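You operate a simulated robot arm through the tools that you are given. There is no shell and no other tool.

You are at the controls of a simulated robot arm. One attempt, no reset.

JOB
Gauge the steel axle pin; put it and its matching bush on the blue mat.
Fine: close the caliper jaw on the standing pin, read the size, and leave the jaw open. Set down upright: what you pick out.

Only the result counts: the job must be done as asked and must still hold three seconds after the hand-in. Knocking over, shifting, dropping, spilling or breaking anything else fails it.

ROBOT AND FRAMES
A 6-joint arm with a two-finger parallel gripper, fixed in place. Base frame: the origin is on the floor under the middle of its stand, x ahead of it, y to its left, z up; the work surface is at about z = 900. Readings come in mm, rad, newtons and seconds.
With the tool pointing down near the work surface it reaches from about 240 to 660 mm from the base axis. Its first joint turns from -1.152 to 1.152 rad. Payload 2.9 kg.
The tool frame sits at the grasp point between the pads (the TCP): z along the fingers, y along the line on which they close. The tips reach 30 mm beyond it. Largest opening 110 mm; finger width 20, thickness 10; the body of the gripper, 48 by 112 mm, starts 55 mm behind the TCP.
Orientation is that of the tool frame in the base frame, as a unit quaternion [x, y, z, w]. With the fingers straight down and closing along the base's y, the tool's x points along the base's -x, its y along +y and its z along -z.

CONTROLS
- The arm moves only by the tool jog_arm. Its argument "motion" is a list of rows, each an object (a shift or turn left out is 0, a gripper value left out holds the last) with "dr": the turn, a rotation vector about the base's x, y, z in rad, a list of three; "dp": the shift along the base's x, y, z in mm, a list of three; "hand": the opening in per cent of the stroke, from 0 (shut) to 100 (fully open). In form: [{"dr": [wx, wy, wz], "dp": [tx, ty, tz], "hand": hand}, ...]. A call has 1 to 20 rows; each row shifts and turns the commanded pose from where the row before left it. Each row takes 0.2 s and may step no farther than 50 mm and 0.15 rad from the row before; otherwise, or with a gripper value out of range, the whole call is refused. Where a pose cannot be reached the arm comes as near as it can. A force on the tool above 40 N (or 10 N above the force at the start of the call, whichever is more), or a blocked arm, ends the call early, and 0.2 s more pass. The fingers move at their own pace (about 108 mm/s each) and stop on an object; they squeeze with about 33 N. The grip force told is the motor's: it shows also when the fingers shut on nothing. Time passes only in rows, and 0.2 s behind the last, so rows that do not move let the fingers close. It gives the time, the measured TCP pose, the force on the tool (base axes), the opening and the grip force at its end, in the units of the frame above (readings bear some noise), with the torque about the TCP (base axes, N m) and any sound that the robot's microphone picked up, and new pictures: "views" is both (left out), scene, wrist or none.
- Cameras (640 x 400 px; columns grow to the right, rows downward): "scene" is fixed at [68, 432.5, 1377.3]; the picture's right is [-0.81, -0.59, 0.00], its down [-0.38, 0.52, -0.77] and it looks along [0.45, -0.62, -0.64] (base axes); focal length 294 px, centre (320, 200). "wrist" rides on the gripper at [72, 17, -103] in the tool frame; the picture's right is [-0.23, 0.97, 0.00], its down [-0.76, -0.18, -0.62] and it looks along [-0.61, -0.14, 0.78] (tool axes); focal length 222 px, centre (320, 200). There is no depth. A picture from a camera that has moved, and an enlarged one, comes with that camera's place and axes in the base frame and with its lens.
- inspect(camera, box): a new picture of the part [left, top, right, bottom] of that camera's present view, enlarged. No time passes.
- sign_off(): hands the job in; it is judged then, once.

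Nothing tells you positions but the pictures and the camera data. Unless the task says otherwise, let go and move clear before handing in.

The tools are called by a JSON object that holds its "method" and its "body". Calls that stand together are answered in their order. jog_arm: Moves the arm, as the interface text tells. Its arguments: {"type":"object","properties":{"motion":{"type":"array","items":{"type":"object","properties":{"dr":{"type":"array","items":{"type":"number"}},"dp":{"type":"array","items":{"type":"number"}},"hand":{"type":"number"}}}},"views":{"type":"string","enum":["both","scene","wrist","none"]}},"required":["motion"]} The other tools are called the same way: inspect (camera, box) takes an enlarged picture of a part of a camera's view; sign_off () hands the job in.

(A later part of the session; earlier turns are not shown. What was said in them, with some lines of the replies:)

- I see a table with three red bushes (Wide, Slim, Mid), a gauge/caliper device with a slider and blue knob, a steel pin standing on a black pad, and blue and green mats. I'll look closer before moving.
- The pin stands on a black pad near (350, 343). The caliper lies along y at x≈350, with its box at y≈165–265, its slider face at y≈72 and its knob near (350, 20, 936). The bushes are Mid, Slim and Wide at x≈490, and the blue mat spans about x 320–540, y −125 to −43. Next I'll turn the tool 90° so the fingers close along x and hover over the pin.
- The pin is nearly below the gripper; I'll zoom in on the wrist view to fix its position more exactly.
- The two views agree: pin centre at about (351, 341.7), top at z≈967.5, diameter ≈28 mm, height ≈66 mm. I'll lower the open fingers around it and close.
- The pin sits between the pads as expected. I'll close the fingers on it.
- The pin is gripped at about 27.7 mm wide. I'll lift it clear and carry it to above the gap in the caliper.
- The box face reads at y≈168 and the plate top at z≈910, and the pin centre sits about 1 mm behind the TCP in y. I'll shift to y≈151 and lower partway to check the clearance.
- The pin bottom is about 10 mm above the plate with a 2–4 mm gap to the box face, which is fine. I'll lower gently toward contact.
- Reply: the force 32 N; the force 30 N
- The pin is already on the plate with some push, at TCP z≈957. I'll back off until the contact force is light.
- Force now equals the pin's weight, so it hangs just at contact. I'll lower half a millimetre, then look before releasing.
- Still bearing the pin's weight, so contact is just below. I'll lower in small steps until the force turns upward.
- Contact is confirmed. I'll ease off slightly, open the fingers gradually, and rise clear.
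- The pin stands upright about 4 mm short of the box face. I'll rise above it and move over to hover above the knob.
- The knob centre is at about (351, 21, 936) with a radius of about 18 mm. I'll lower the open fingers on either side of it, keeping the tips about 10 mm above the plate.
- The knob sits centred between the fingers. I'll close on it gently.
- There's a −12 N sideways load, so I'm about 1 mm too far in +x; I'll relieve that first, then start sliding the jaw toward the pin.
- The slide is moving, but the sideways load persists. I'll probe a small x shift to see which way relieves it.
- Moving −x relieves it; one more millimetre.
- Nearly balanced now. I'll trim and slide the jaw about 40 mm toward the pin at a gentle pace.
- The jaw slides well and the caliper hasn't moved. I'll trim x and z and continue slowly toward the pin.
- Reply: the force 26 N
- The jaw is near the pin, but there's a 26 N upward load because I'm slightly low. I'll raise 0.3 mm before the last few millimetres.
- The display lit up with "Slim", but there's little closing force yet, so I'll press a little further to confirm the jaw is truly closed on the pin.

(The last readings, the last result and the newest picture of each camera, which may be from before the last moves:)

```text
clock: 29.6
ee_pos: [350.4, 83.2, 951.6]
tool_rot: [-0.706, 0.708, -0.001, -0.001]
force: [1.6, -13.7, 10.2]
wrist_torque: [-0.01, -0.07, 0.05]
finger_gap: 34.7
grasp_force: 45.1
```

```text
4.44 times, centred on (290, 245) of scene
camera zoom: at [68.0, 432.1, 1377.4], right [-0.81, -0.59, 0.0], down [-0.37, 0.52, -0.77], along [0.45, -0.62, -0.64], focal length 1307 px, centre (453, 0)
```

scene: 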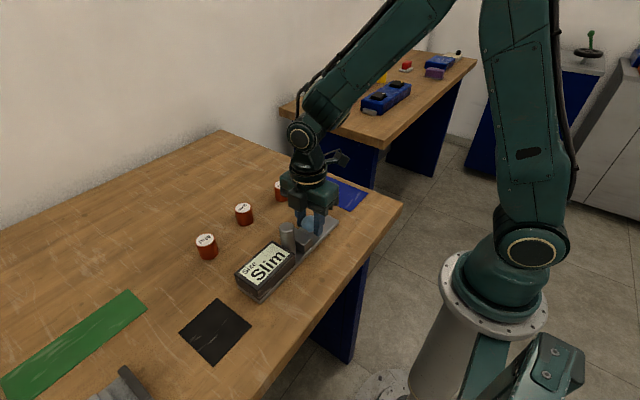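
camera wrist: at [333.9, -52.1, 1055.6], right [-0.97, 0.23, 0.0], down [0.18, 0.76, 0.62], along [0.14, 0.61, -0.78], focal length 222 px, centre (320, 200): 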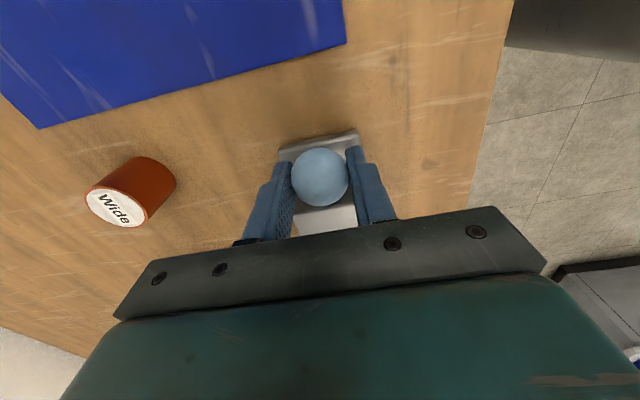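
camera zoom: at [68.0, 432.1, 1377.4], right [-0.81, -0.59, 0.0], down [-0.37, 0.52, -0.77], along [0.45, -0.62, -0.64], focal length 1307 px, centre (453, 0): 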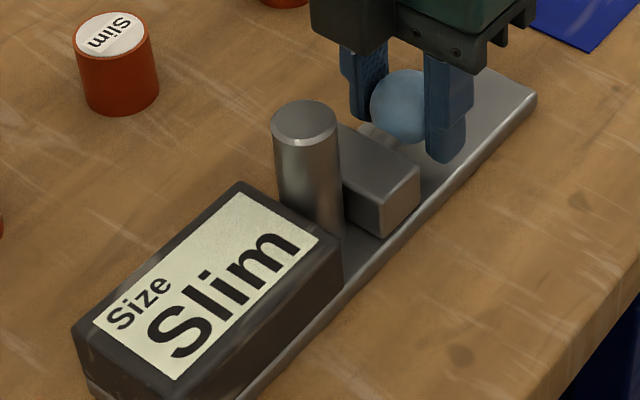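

The closing force is building against a hard stop and the display still reads "Slim", so the pin is Slim. Now I'll pull the jaw back open, slowly at first.

{"method": "jog_arm", "body": {"motion": [{"dp": [0, -1, 0.1]}, {"dp": [0, -2, 0]}, {"dp": [0, -2, 0]}, {"dp": [0, -3, 0]}, {"dp": [0, -4, 0]}, {"dp": [0, -4, 0]}, {"dp": [0, -4, 0]}, {}], "views": "scene"}}

{"method": "inspect", "body": {"camera": "scene", "box": [230, 180, 350, 300]}}

```text
clock: 31.4
ee_pos: [349.9, 63.8, 952.9]
tool_rot: [-0.707, 0.707, 0.0, -0.001]
force: [7.6, 1.2, -21.4]
wrist_torque: [0.34, -0.07, 0.13]
finger_gap: 35.0
grasp_force: 44.3
```

scene: 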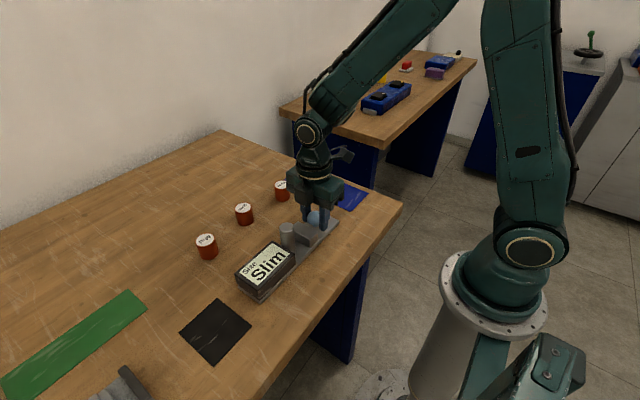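

```text
3.33 times, centred on (290, 240) of scene
camera zoom: at [68.5, 432.6, 1377.2], right [-0.81, -0.59, 0.0], down [-0.38, 0.52, -0.77], along [0.45, -0.62, -0.64], focal length 980 px, centre (420, 67)
```

zoom: 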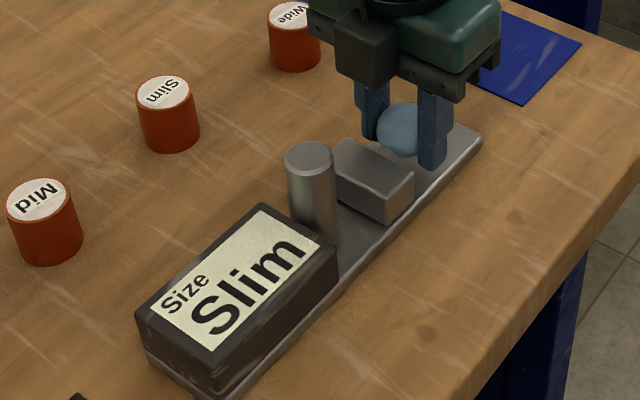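

The reading stays latched and the pin still stands. I'll trim z down a touch to relieve the pull and continue opening.

{"method": "jog_arm", "body": {"motion": [{"dp": [0.3, 0, -0.3]}, {}], "views": "none"}}

{"method": "jog_arm", "body": {"motion": [{"dp": [0, -3, 0]}, {"dp": [0, -4, 0]}, {"dp": [0, -4, 0]}, {"dp": [0, -4, 0]}, {"dp": [0, -4, 0]}, {}], "views": "none"}}

```text
clock: 32.0
ee_pos: [350.8, 62.6, 953.7]
tool_rot: [-0.707, 0.707, 0.0, -0.001]
force: [1.2, 0.8, -14.4]
wrist_torque: [-0.14, 0.03, -0.04]
finger_gap: 34.8
grasp_force: 45.2
```

```text
clock: 33.4
ee_pos: [350.8, 43.1, 952.4]
tool_rot: [-0.707, 0.707, 0.0, 0.0]
force: [-6.2, 0.5, -2.6]
wrist_torque: [0.18, 0.09, 0.03]
finger_gap: 34.7
grasp_force: 45.2
```

{"method": "jog_arm", "body": {"motion": [{"dp": [-0.3, -4, 0]}, {"dp": [0, -4, 0]}, {"dp": [0, -4, 0]}, {"dp": [0, -4, 0]}, {"dp": [0, -2, 0]}, {"dp": [0, -2, 0]}, {}], "views": "both"}}

{"method": "inspect", "body": {"camera": "scene", "box": [230, 180, 350, 300]}}

```text
clock: 35.0
ee_pos: [349.9, 24.0, 952.6]
tool_rot: [-0.706, 0.708, -0.001, 0.0]
force: [-3.7, 1.1, -10.9]
wrist_torque: [0.02, -0.01, 0.01]
finger_gap: 34.9
grasp_force: 45.1
camera wrist: at [333.5, -47.8, 1055.6], right [-0.97, 0.23, 0.0], down [0.18, 0.76, 0.62], along [0.14, 0.61, -0.78], focal length 222 px, centre (320, 200)
```

scene: 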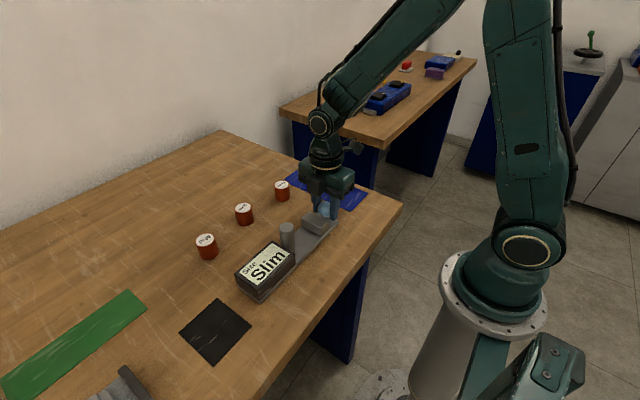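
wrist: 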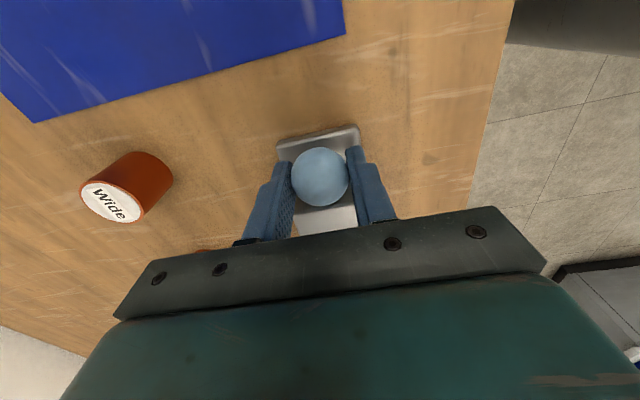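

```text
3.33 times, centred on (290, 240) of scene
camera zoom: at [68.0, 432.5, 1377.3], right [-0.81, -0.59, 0.0], down [-0.38, 0.52, -0.77], along [0.45, -0.62, -0.64], focal length 980 px, centre (420, 67)
```

zoom: 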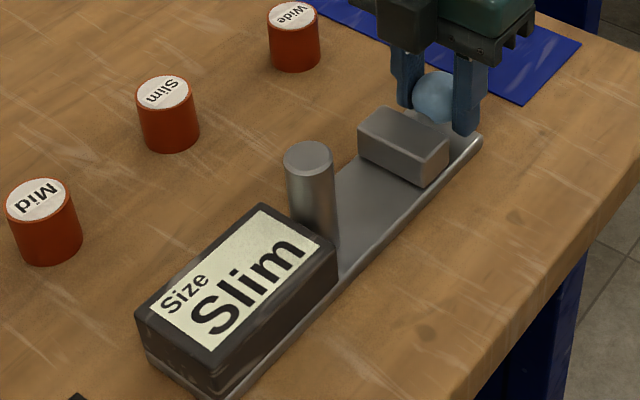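

The jaw is nearly back to its original position. I'll ease the last couple of millimetres, release the knob and rise clear.

{"method": "jog_arm", "body": {"motion": [{"dp": [0, -1, -0.2]}, {"dp": [0, -1, 0]}, {"dp": [0, -1, 0]}, {}], "views": "none"}}

{"method": "jog_arm", "body": {"motion": [{"hand": 36}, {"hand": 50}, {"hand": 60}, {"dp": [0, 0, 10]}, {"dp": [0, 0, 30]}, {"dp": [0, 0, 40]}, {"dp": [0, 0, 20]}, {}], "views": "both"}}

{"method": "inspect", "body": {"camera": "scene", "box": [230, 180, 350, 300]}}

```text
clock: 36.0
ee_pos: [350.3, 22.7, 952.9]
tool_rot: [0.707, -0.707, 0.001, 0.0]
force: [-5.7, 1.5, -3.3]
wrist_torque: [0.07, 0.08, -0.01]
finger_gap: 34.8
grasp_force: 44.8
```

```text
clock: 37.8
ee_pos: [348.6, 21.0, 1052.0]
tool_rot: [-0.707, 0.708, -0.001, 0.0]
force: [0.2, 0.2, 0.5]
wrist_torque: [0.0, -0.02, -0.05]
finger_gap: 65.8
grasp_force: 0.0
camera wrist: at [333.2, -51.6, 1155.4], right [-0.97, 0.23, 0.0], down [0.18, 0.76, 0.62], along [0.14, 0.61, -0.78], focal length 222 px, centre (320, 200)
```

scene: 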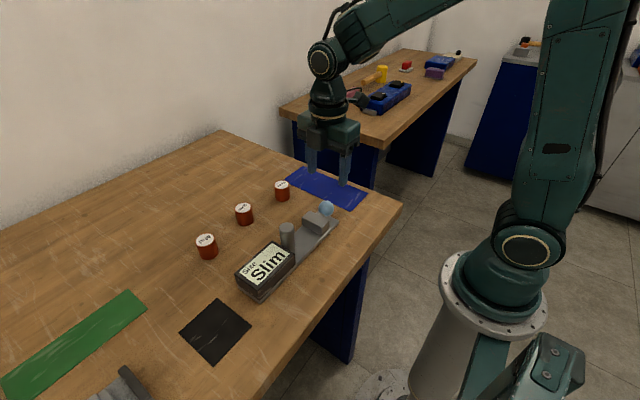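
wrist: 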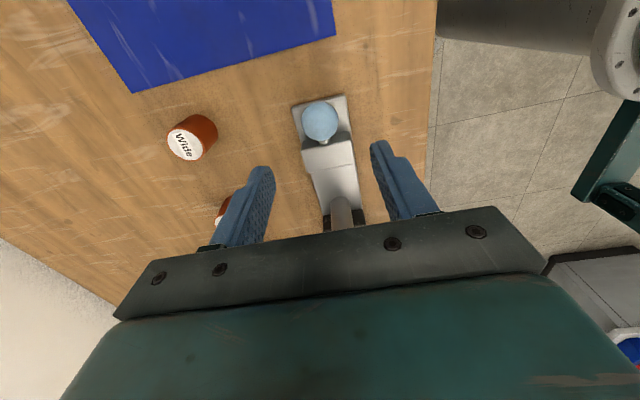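

```text
3.33 times, centred on (290, 240) of scene
camera zoom: at [68.0, 432.5, 1377.3], right [-0.81, -0.59, 0.0], down [-0.38, 0.52, -0.77], along [0.45, -0.62, -0.64], focal length 980 px, centre (420, 67)
```

zoom: 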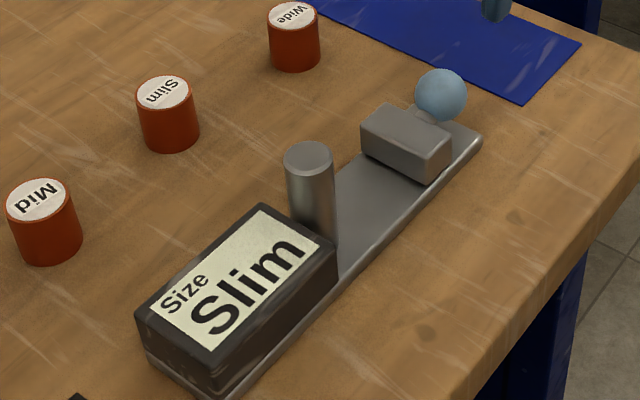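

The jaw is open, the pin stands against the box, and "Slim" is latched. Now I'll go back over the pin to pick it up.

{"method": "jog_arm", "body": {"motion": [{"dp": [0.6, 40, 0]}, {"dp": [0, 40, 0]}, {"dp": [0, 40, 0]}, {"dp": [0, 11, 0], "hand": 80}, {}], "views": "wrist"}}

{"method": "inspect", "body": {"camera": "wrist", "box": [240, 80, 400, 240]}}

```text
clock: 39.0
ee_pos: [350.6, 152.6, 1052.6]
tool_rot: [0.708, -0.707, 0.0, 0.0]
force: [-0.2, -0.6, 0.6]
wrist_torque: [0.04, -0.01, -0.01]
finger_gap: 87.9
grasp_force: 0.0
camera wrist: at [334.3, 80.0, 1155.6], right [-0.97, 0.23, 0.0], down [0.18, 0.76, 0.62], along [0.14, 0.61, -0.78], focal length 222 px, centre (320, 200)
```

wrist: 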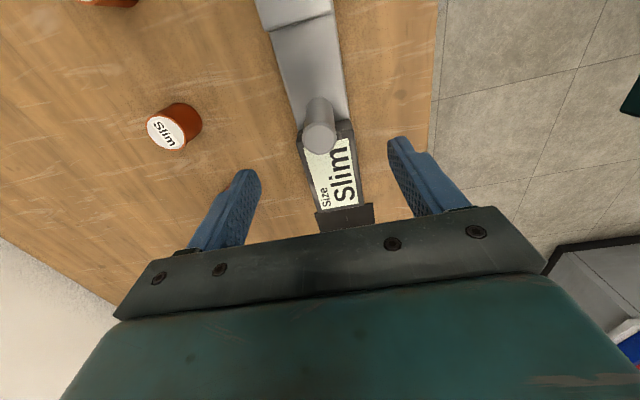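

```text
2.50 times, centred on (320, 160) of wrist
camera zoom: at [334.3, 80.0, 1155.6], right [-0.97, 0.23, 0.0], down [0.18, 0.76, 0.62], along [0.14, 0.61, -0.78], focal length 555 px, centre (320, 300)
```

zoom: 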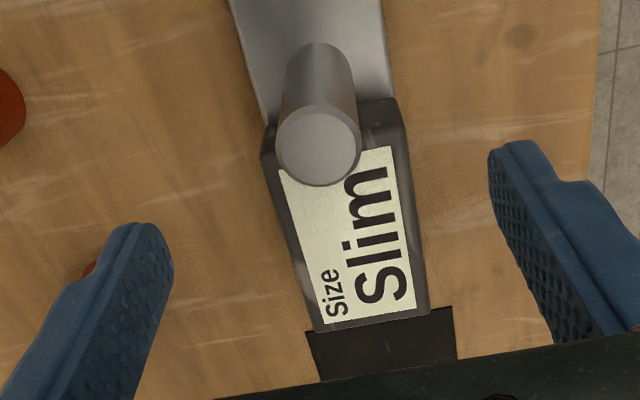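

The pin centre is at about (351.4, 153.4). I'll descend around it and grip again.

{"method": "jog_arm", "body": {"motion": [{"dp": [1, 0.4, -30]}, {"dp": [0, 0, -30]}, {"dp": [0, 0, -25]}, {"dp": [0, 0, -11]}, {}], "views": "wrist"}}

{"method": "inspect", "body": {"camera": "wrist", "box": [240, 80, 400, 240]}}

```text
clock: 40.2
ee_pos: [351.9, 152.3, 955.7]
tool_rot: [0.707, -0.707, 0.0, 0.0]
force: [0.2, 0.5, 0.3]
wrist_torque: [-0.02, 0.0, 0.0]
finger_gap: 87.9
grasp_force: 0.1
camera wrist: at [335.3, 80.5, 1059.2], right [-0.97, 0.23, 0.0], down [0.18, 0.76, 0.62], along [0.14, 0.61, -0.78], focal length 222 px, centre (320, 200)
```

wrist: 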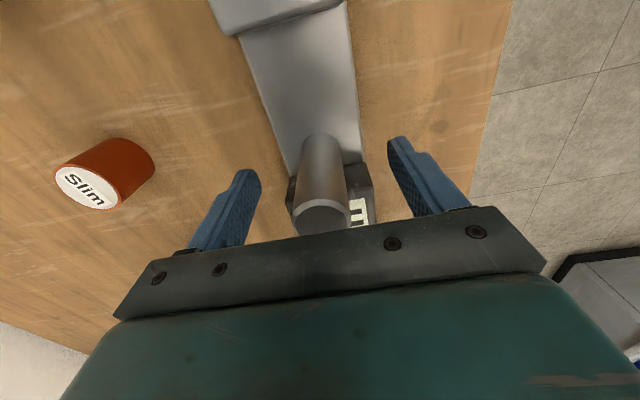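

```text
2.50 times, centred on (320, 160) of wrist
camera zoom: at [335.3, 80.5, 1059.2], right [-0.97, 0.23, 0.0], down [0.18, 0.76, 0.62], along [0.14, 0.61, -0.78], focal length 555 px, centre (320, 300)
```

zoom: 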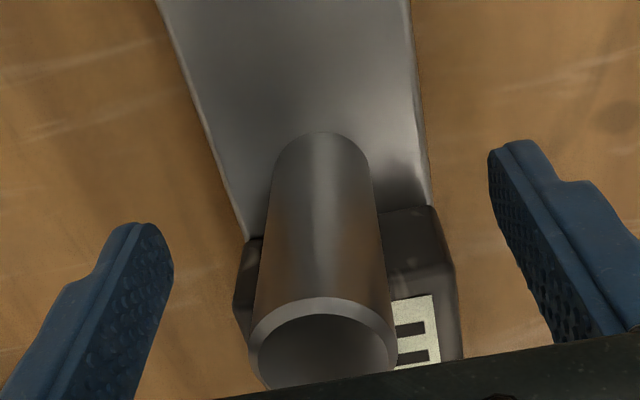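

The pin is well centred between the pads. Closing on it.

{"method": "jog_arm", "body": {"motion": [{"hand": 40}, {"hand": 28}, {"hand": 15}, {"hand": 15}, {"hand": 15}], "views": "none"}}

{"method": "jog_arm", "body": {"motion": [{"dp": [0, 0, 2]}, {"dp": [0, 0, 5]}, {"dp": [0, 0, 20]}, {"dp": [0, 0, 35]}, {"dp": [0, 0, 38]}, {}], "views": "both"}}

```text
clock: 41.4
ee_pos: [352.7, 152.7, 956.3]
tool_rot: [0.708, -0.707, 0.0, 0.0]
force: [0.2, -0.4, -0.2]
wrist_torque: [0.01, 0.07, 0.01]
finger_gap: 27.6
grasp_force: 33.0
```

```text
clock: 42.8
ee_pos: [350.8, 152.4, 1056.3]
tool_rot: [-0.707, 0.707, 0.0, 0.001]
force: [-0.5, -0.4, -2.8]
wrist_torque: [0.03, 0.01, 0.0]
finger_gap: 27.5
grasp_force: 32.8
camera wrist: at [335.1, 80.8, 1159.3], right [-0.97, 0.23, 0.0], down [0.18, 0.76, 0.62], along [0.14, 0.61, -0.78], focal length 222 px, centre (320, 200)
```

scene: 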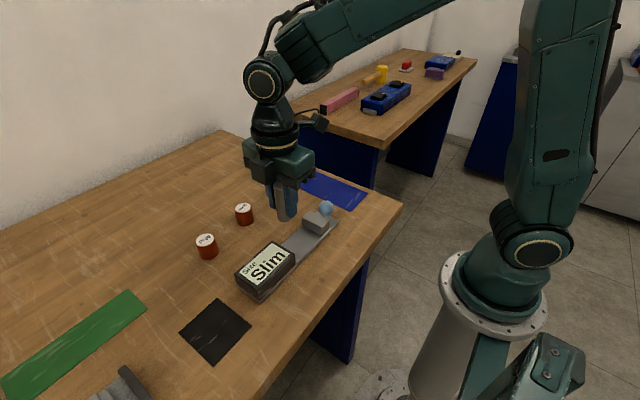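
wrist: 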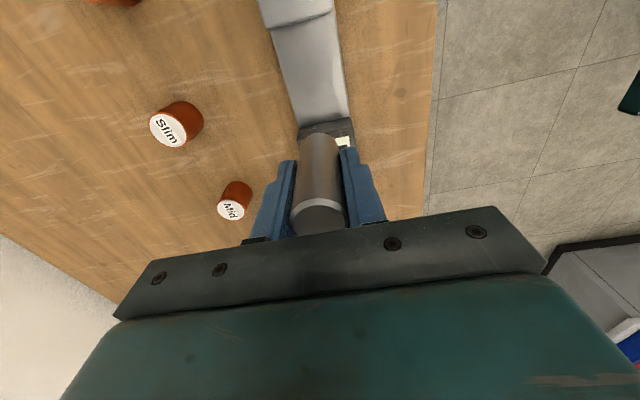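

The pin is lifted. I'll carry it over to the blue mat, turning the tool back to its standard orientation on the way, and hover to check.

{"method": "jog_arm", "body": {"motion": [{"dr": [0, 0, -0.1428], "dp": [3.6, -21.6, 0]}, {"dr": [0, 0, -0.1428], "dp": [3.6, -21.6, 0]}, {"dr": [0, 0, -0.1428], "dp": [3.6, -21.6, 0]}, {"dr": [0, 0, -0.1428], "dp": [3.6, -21.6, 0]}, {"dr": [0, 0, -0.1428], "dp": [3.6, -21.6, 0]}, {"dr": [0, 0, -0.1428], "dp": [3.6, -21.6, 0]}, {"dr": [0, 0, -0.1428], "dp": [3.6, -21.6, 0]}, {"dr": [0, 0, -0.1428], "dp": [3.6, -21.6, 0]}, {"dr": [0, 0, -0.1428], "dp": [3.6, -21.6, 0]}, {"dr": [0, 0, -0.1428], "dp": [3.6, -21.6, 0]}, {"dr": [0, 0, -0.1428], "dp": [3.0, -21.4, 0]}, {}], "views": "both"}}

{"method": "inspect", "body": {"camera": "scene", "box": [250, 140, 410, 240]}}

```text
clock: 45.4
ee_pos: [390.8, -84.5, 1055.9]
tool_rot: [0.001, 1.0, 0.0, 0.0]
force: [0.3, 0.2, -3.0]
wrist_torque: [0.01, 0.01, 0.0]
finger_gap: 27.5
grasp_force: 33.3
camera wrist: at [318.3, -67.9, 1159.4], right [0.23, 0.97, 0.0], down [0.76, -0.18, 0.62], along [0.61, -0.14, -0.78], focal length 222 px, centre (320, 200)
```

scene: 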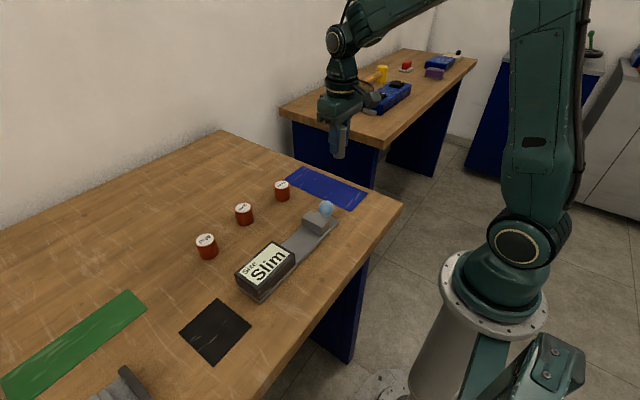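
wrist: 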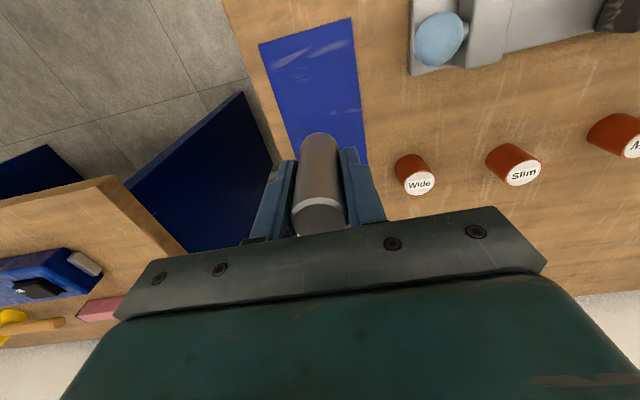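

```text
4.00 times, centred on (330, 190) of scene
camera zoom: at [68.1, 432.5, 1377.3], right [-0.81, -0.59, 0.0], down [-0.38, 0.52, -0.77], along [0.45, -0.62, -0.64], focal length 1177 px, centre (280, 240)
```

zoom: 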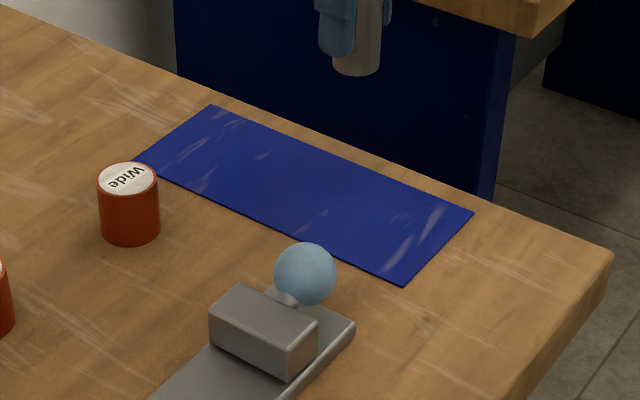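

The mat spans y −130 to −39 and x from about 321, so (390, −84.5) is well inside. I'll lower toward the mat, with contact expected about 113 mm down.

{"method": "jog_arm", "body": {"motion": [{"dp": [0, 0, -35]}, {"dp": [0, 0, -35]}, {"dp": [0, 0, -25]}, {"dp": [0, 0, -10]}, {"dp": [0, 0, -4]}, {}], "views": "both"}}

{"method": "jog_arm", "body": {"motion": [{"dp": [0, 0, -1.5]}, {}], "views": "none"}}

{"method": "jog_arm", "body": {"motion": [{"dp": [0, 0, -1]}, {}], "views": "none"}}

```text
clock: 46.8
ee_pos: [389.9, -83.2, 947.2]
tool_rot: [0.0, 1.0, 0.0, 0.0]
force: [0.2, 0.1, -4.3]
wrist_torque: [-0.02, 0.02, -0.01]
finger_gap: 27.6
grasp_force: 32.7
camera wrist: at [318.6, -67.2, 1050.9], right [0.23, 0.97, 0.0], down [0.76, -0.18, 0.62], along [0.61, -0.14, -0.78], focal length 222 px, centre (320, 200)
```

scene: 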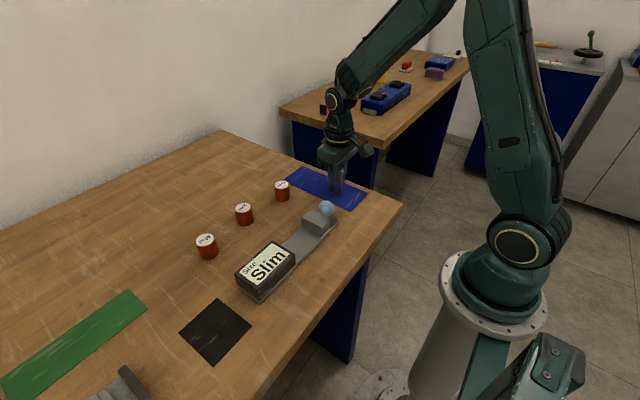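
wrist: 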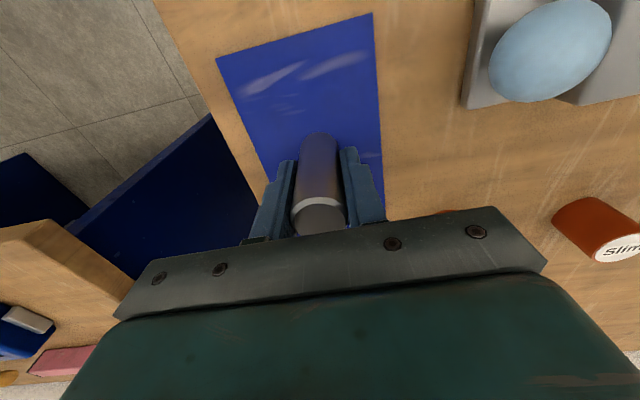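

```text
clock: 47.4
ee_pos: [390.2, -85.3, 945.3]
tool_rot: [0.001, 1.0, 0.0, 0.0]
force: [0.0, -0.5, 0.2]
wrist_torque: [-0.06, 0.0, 0.02]
finger_gap: 27.5
grasp_force: 33.3
```

```text
clock: 48.0
ee_pos: [390.7, -85.1, 944.4]
tool_rot: [0.0, 1.0, 0.0, 0.001]
force: [-5.8, -0.2, 18.8]
wrist_torque: [-0.02, 0.37, 0.01]
finger_gap: 27.6
grasp_force: 32.9
```

Contact is made. I'll back off 0.8 mm, open gradually, and check the pin before rising.

{"method": "jog_arm", "body": {"motion": [{"dp": [0, 0, 0.8]}, {}], "views": "none"}}

{"method": "jog_arm", "body": {"motion": [{"hand": 27}, {"hand": 30}, {"hand": 40}, {"hand": 60}, {}], "views": "wrist"}}

```text
clock: 48.6
ee_pos: [391.2, -84.0, 944.8]
tool_rot: [0.0, 1.0, 0.0, 0.001]
force: [-1.4, -0.7, 11.5]
wrist_torque: [-0.03, 0.08, 0.01]
finger_gap: 27.3
grasp_force: 32.8
```

```text
clock: 49.8
ee_pos: [391.0, -84.3, 946.2]
tool_rot: [0.0, 1.0, 0.0, 0.0]
force: [0.1, -0.5, 0.0]
wrist_torque: [-0.01, 0.03, 0.01]
finger_gap: 66.0
grasp_force: 0.0
camera wrist: at [318.4, -67.2, 1048.8], right [0.23, 0.97, 0.0], down [0.76, -0.18, 0.62], along [0.61, -0.14, -0.78], focal length 222 px, centre (320, 200)
```

wrist: 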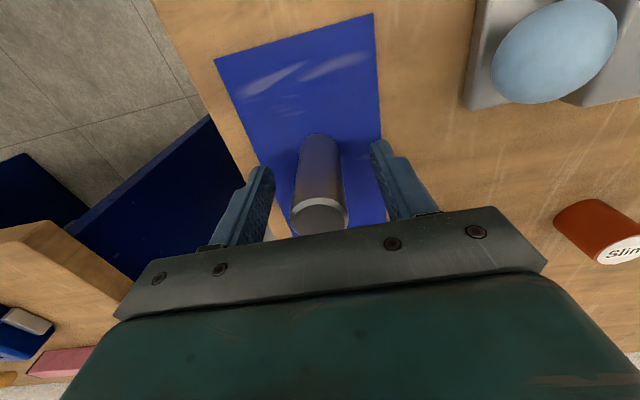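

The pin stands upright on the mat. I'll rise and go over to the Slim bush.

{"method": "jog_arm", "body": {"motion": [{"dp": [0, 0, 10]}, {"dp": [0, 0, 30]}, {"dp": [0, 0, 40]}, {"dp": [0, 0, 40], "hand": 60}, {"dp": [17.5, 36, 0]}, {"dp": [17.5, 36, 0]}, {"dp": [17.5, 36, 0]}, {"dp": [17.5, 36, 0]}, {"dp": [17.5, 36, 0]}, {"dp": [17.5, 35, 0]}, {}], "views": "both"}}

{"method": "inspect", "body": {"camera": "scene", "box": [180, 150, 400, 290]}}

{"method": "inspect", "body": {"camera": "wrist", "box": [220, 40, 420, 220]}}

```text
clock: 52.2
ee_pos: [496.7, 131.2, 1064.7]
tool_rot: [-0.001, 1.0, 0.0, 0.0]
force: [0.0, -0.5, -0.5]
wrist_torque: [0.04, 0.0, -0.01]
finger_gap: 66.3
grasp_force: 0.0
camera wrist: at [424.4, 148.6, 1168.4], right [0.23, 0.97, 0.0], down [0.76, -0.18, 0.62], along [0.61, -0.14, -0.78], focal length 222 px, centre (320, 200)
```

scene: 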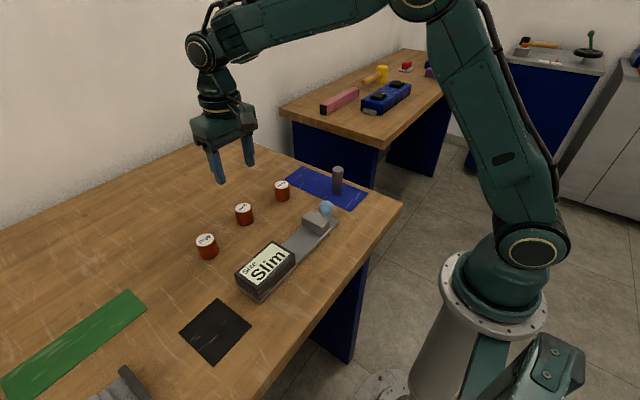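
wrist: 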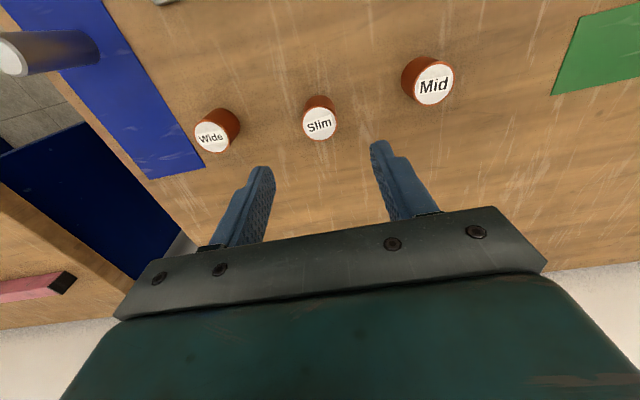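

```text
2.86 times, centred on (290, 220) of scene
camera zoom: at [68.0, 432.5, 1377.3], right [-0.81, -0.59, 0.0], down [-0.38, 0.52, -0.77], along [0.45, -0.62, -0.64], focal length 840 px, centre (406, 143)
```

zoom: 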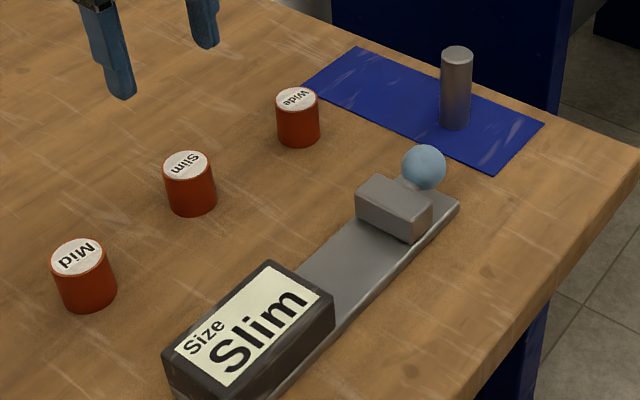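

```text
2.22 times, centred on (320, 130) of wrist
camera zoom: at [424.4, 148.6, 1168.4], right [0.23, 0.97, 0.0], down [0.76, -0.18, 0.62], along [0.61, -0.14, -0.78], focal length 494 px, centre (320, 356)
```

zoom: 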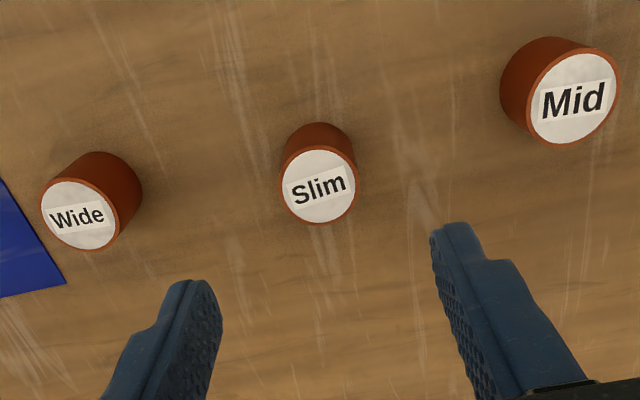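

The Slim bush is at about (504, 128.4), radius ≈18.5, top at z≈939. I'll line up and lower the open fingers around it.

{"method": "jog_arm", "body": {"motion": [{"dp": [9, -2.7, -30]}, {"dp": [0, 0, -30]}, {"dp": [0, 0, -20]}, {}], "views": "wrist"}}

{"method": "inspect", "body": {"camera": "wrist", "box": [220, 60, 420, 240]}}

```text
clock: 53.2
ee_pos: [505.7, 126.1, 984.6]
tool_rot: [0.0, 1.0, 0.0, 0.0]
force: [-0.2, -0.2, 0.0]
wrist_torque: [0.02, 0.01, 0.0]
finger_gap: 66.3
grasp_force: 0.0
camera wrist: at [433.3, 144.3, 1089.1], right [0.23, 0.97, 0.0], down [0.76, -0.18, 0.62], along [0.61, -0.14, -0.78], focal length 222 px, centre (320, 200)
```

wrist: 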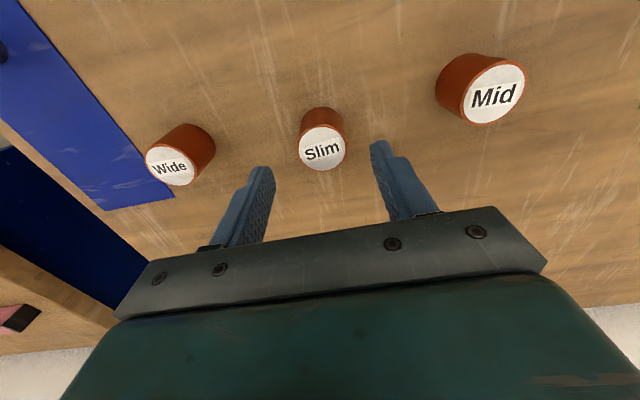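

```text
2.22 times, centred on (320, 150) of wrist
camera zoom: at [433.3, 144.3, 1089.1], right [0.23, 0.97, 0.0], down [0.76, -0.18, 0.62], along [0.61, -0.14, -0.78], focal length 494 px, centre (320, 311)
```

zoom: 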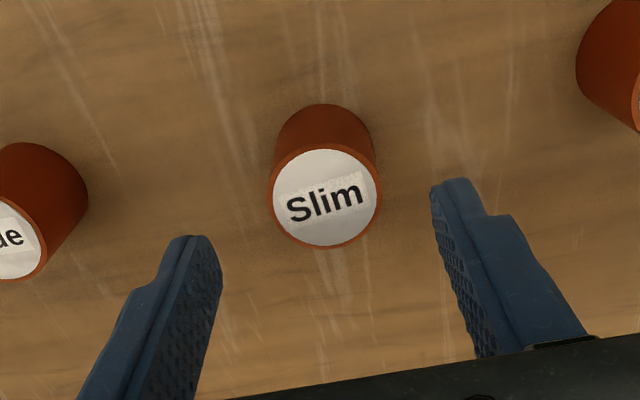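

Aligned with the bush at about (503.8, 129). I'll lower the rest of the way and close.

{"method": "jog_arm", "body": {"motion": [{"dp": [0, 0.6, -20]}, {"dp": [0, 0, -17]}, {"dp": [0, 0, -10]}, {}], "views": "wrist"}}

{"method": "jog_arm", "body": {"motion": [{"hand": 45}, {"hand": 36}, {"hand": 25}, {"hand": 25}, {"hand": 25}], "views": "wrist"}}

```text
clock: 54.2
ee_pos: [504.5, 128.1, 937.6]
tool_rot: [0.0, 1.0, 0.0, 0.0]
force: [-0.4, -0.1, -0.5]
wrist_torque: [0.02, 0.01, 0.02]
finger_gap: 66.0
grasp_force: 0.0
camera wrist: at [432.6, 145.0, 1041.5], right [0.23, 0.97, 0.0], down [0.76, -0.18, 0.62], along [0.61, -0.14, -0.78], focal length 222 px, centre (320, 200)
```

wrist: 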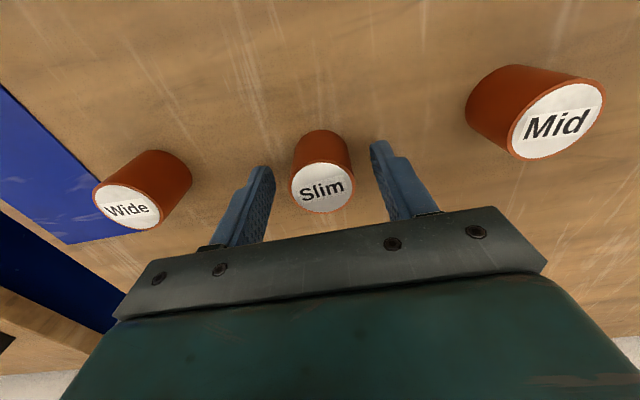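

```text
clock: 55.4
ee_pos: [504.4, 127.9, 938.8]
tool_rot: [0.0, 1.0, -0.001, 0.0]
force: [0.0, 1.0, 0.1]
wrist_torque: [0.02, 0.01, 0.0]
finger_gap: 36.7
grasp_force: 32.5
camera wrist: at [432.7, 145.0, 1041.8], right [0.23, 0.97, 0.0], down [0.76, -0.18, 0.62], along [0.61, -0.14, -0.78], focal length 222 px, centre (320, 200)
```

wrist: 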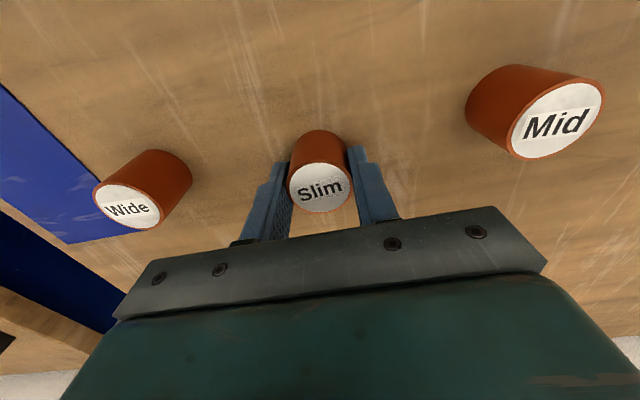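

The bush is gripped at about 36.7 mm. I'll lift it, carry it over the mat at x≈475, clear of the pin, and check.

{"method": "jog_arm", "body": {"motion": [{"dp": [0, 0, 5]}, {"dp": [0, 0, 20]}, {"dp": [0, 0, 40]}, {"dp": [0, 0, 35]}, {"dp": [-4.8, -35.6, 0]}, {"dp": [-4.8, -35.6, 0]}, {"dp": [-4.8, -35.6, 0]}, {"dp": [-4.8, -35.6, 0]}, {"dp": [-4.8, -35.6, 0]}, {"dp": [-5, -35.4, 0]}, {}], "views": "both"}}

```text
clock: 57.8
ee_pos: [475.3, -84.6, 1037.1]
tool_rot: [0.0, 1.0, -0.001, 0.0]
force: [-0.4, -0.3, -2.2]
wrist_torque: [-0.01, 0.03, 0.02]
finger_gap: 37.0
grasp_force: 33.8
camera wrist: at [402.7, -68.2, 1140.5], right [0.23, 0.97, 0.0], down [0.76, -0.18, 0.62], along [0.61, -0.14, -0.78], focal length 222 px, centre (320, 200)
```

scene: 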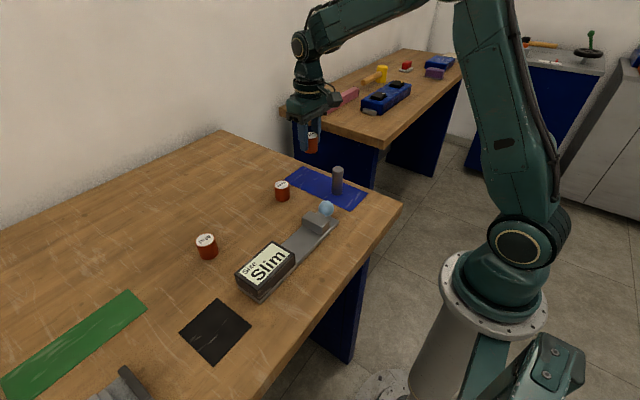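
wrist: 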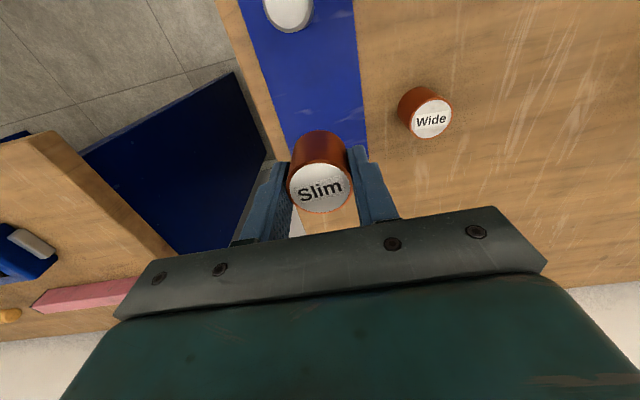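

The landing spot at (475, −84.5) lies within the mat, clear of the pin and the Wide bush. Lowering toward contact.

{"method": "jog_arm", "body": {"motion": [{"dp": [0, 0, -30]}, {"dp": [0, 0, -30]}, {"dp": [0, 0, -20]}, {"dp": [0, 0, -10]}, {"dp": [0, 0, -4]}, {}], "views": "wrist"}}

{"method": "jog_arm", "body": {"motion": [{"dp": [0, 0, -1]}, {}], "views": "none"}}

{"method": "jog_arm", "body": {"motion": [{"dp": [0, 0, -1]}, {}], "views": "none"}}

```text
clock: 59.2
ee_pos: [475.4, -84.7, 943.2]
tool_rot: [-0.001, 1.0, -0.001, 0.0]
force: [-0.9, -0.7, -1.7]
wrist_torque: [0.03, 0.02, -0.04]
finger_gap: 36.7
grasp_force: 33.4
camera wrist: at [403.4, -67.6, 1047.0], right [0.23, 0.97, 0.0], down [0.76, -0.18, 0.62], along [0.61, -0.14, -0.78], focal length 222 px, centre (320, 200)
```

wrist: 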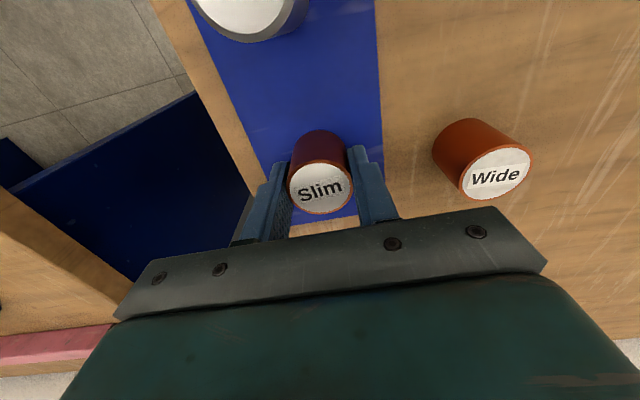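

```text
clock: 59.8
ee_pos: [474.8, -84.8, 941.6]
tool_rot: [0.0, 1.0, -0.001, 0.0]
force: [-0.2, -0.7, -0.6]
wrist_torque: [0.0, 0.02, -0.02]
finger_gap: 36.7
grasp_force: 32.6
```

```text
clock: 60.4
ee_pos: [474.8, -83.9, 942.2]
tool_rot: [0.0, 1.0, 0.001, 0.0]
force: [0.0, 0.5, -1.2]
wrist_torque: [-0.01, 0.0, 0.03]
finger_gap: 37.0
grasp_force: 33.0
```

Still hanging; contact is a little lower. Continuing in small steps.

{"method": "jog_arm", "body": {"motion": [{"dp": [0, 0, -0.8]}, {}], "views": "none"}}

{"method": "jog_arm", "body": {"motion": [{"dp": [0, 0, -0.7]}, {}], "views": "none"}}

```text
clock: 61.0
ee_pos: [476.0, -85.6, 940.2]
tool_rot: [0.001, 1.0, 0.0, 0.0]
force: [0.1, 0.3, -2.1]
wrist_torque: [0.02, 0.0, 0.03]
finger_gap: 36.8
grasp_force: 33.1
```

```text
clock: 61.6
ee_pos: [475.8, -85.2, 939.9]
tool_rot: [0.0, 1.0, 0.0, 0.0]
force: [-0.4, -0.1, -1.6]
wrist_torque: [-0.04, 0.0, -0.02]
finger_gap: 36.9
grasp_force: 32.7
```

{"method": "jog_arm", "body": {"motion": [{"dp": [0, 0, -0.7]}, {}], "views": "none"}}

{"method": "jog_arm", "body": {"motion": [{"dp": [0, 0, -0.6]}, {}], "views": "none"}}

```text
clock: 62.2
ee_pos: [476.4, -84.4, 940.7]
tool_rot: [0.0, 1.0, 0.0, 0.0]
force: [0.0, 0.5, -2.3]
wrist_torque: [0.0, -0.03, 0.01]
finger_gap: 36.9
grasp_force: 33.1
```

```text
clock: 62.8
ee_pos: [476.3, -85.0, 938.2]
tool_rot: [0.0, 1.0, -0.001, 0.001]
force: [0.4, -0.6, -1.4]
wrist_torque: [0.01, -0.03, 0.01]
finger_gap: 36.7
grasp_force: 33.0
```

{"method": "jog_arm", "body": {"motion": [{"dp": [0, 0, -0.5]}, {}], "views": "none"}}

{"method": "jog_arm", "body": {"motion": [{"dp": [0, 0, -0.4]}, {}], "views": "none"}}

```text
clock: 63.4
ee_pos: [476.2, -85.1, 939.2]
tool_rot: [0.0, 1.0, 0.001, 0.0]
force: [0.3, -0.6, -1.5]
wrist_torque: [-0.05, 0.0, -0.02]
finger_gap: 36.9
grasp_force: 33.2
```

```text
clock: 64.0
ee_pos: [475.6, -83.9, 938.6]
tool_rot: [-0.001, 1.0, 0.0, 0.0]
force: [-0.4, 0.3, 2.8]
wrist_torque: [-0.04, 0.03, -0.01]
finger_gap: 37.3
grasp_force: 33.4
```

The force has turned upward (2.8 N), so the bush is resting on the mat. I'll release gradually and check.

{"method": "jog_arm", "body": {"motion": [{"hand": 36}, {"hand": 40}, {"hand": 50}, {"hand": 60}, {}], "views": "wrist"}}

{"method": "jog_arm", "body": {"motion": [{"dp": [0, 0, 10]}, {"dp": [0, 0, 30]}, {"dp": [0, 0, 40]}, {"dp": [0, 0, 45]}, {"dp": [0, 0, 45]}, {"dp": [0, 40, 0]}, {"dp": [0, 40, 0]}, {"dp": [0, 40, 0]}, {"dp": [0, 40, 0]}, {}], "views": "both"}}

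{"method": "inspect", "body": {"camera": "scene", "box": [180, 140, 400, 290]}}

```text
clock: 65.2
ee_pos: [475.5, -84.8, 939.8]
tool_rot: [-0.001, 1.0, 0.0, 0.0]
force: [0.5, 0.4, -0.1]
wrist_torque: [0.02, 0.0, 0.05]
finger_gap: 66.1
grasp_force: 0.1
camera wrist: at [403.6, -67.6, 1041.8], right [0.23, 0.97, 0.0], down [0.76, -0.18, 0.62], along [0.61, -0.14, -0.78], focal length 222 px, centre (320, 200)
```

wrist: 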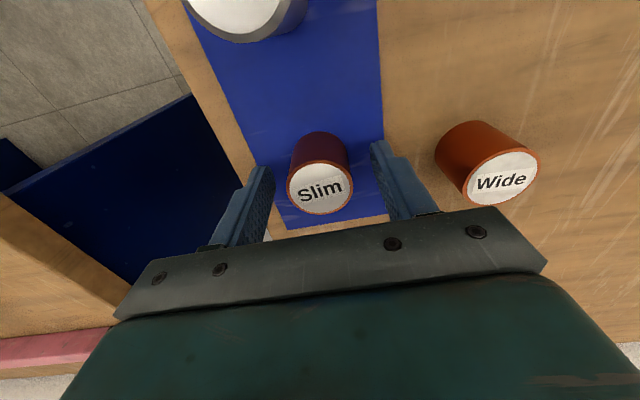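

```text
clock: 67.4
ee_pos: [475.1, 76.1, 1109.6]
tool_rot: [-0.001, 1.0, 0.0, 0.0]
force: [0.4, 0.0, -0.5]
wrist_torque: [0.03, 0.0, 0.01]
finger_gap: 66.0
grasp_force: 0.2
camera wrist: at [403.2, 93.0, 1212.2], right [0.23, 0.97, 0.0], down [0.76, -0.18, 0.62], along [0.61, -0.14, -0.78], focal length 222 px, centre (320, 200)
```

scene: 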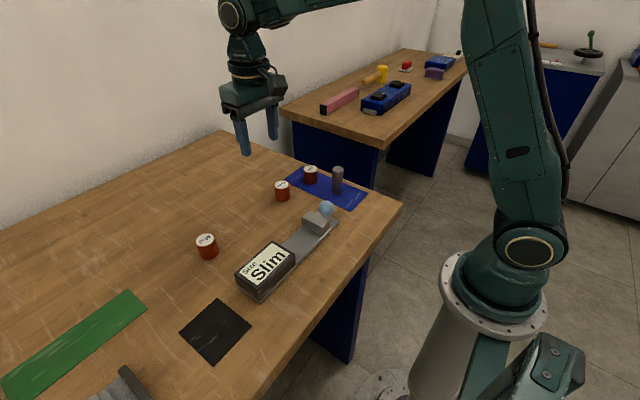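
wrist: 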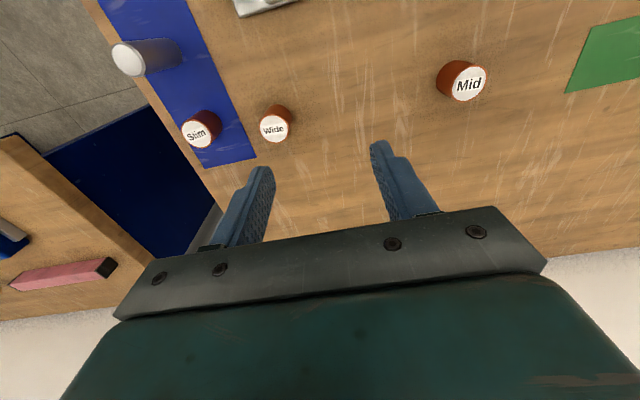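

```text
2.67 times, centred on (290, 215) of scene
camera zoom: at [68.0, 432.5, 1377.3], right [-0.81, -0.59, 0.0], down [-0.38, 0.52, -0.77], along [0.45, -0.62, -0.64], focal length 784 px, centre (400, 160)
```

zoom: 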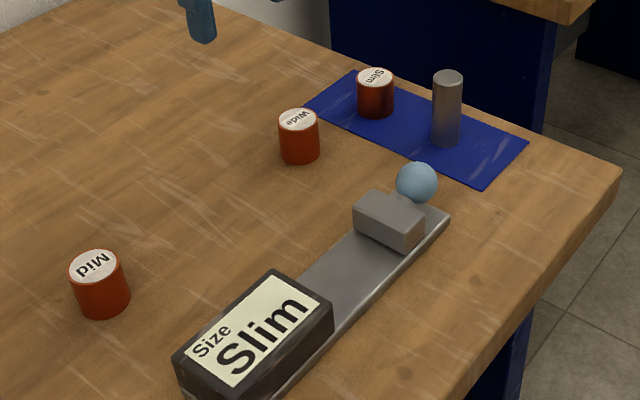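

The pin and the Slim bush both stand upright on the blue mat, and the jaw is open with "Slim" still on the display. The caliper, Mid and Wide are where they started, and the arm is clear, so I'm handing in.

{"method": "sign_off", "body": {}}

```text
The job is handed in.
```

The caliper jaw closed on the standing pin and the display read "Slim". The pin and the Slim bush now both stand upright on the blue mat.

- **Jaw:** I pulled it back open to roughly where it started, and the display still shows "Slim".
- **Everything else:** the last pictures show the caliper, the Mid bush and the Wide bush where they were. The arm had let go and moved clear before I handed in.

I have not been shown the judging result; the hand-in was only acknowledged.
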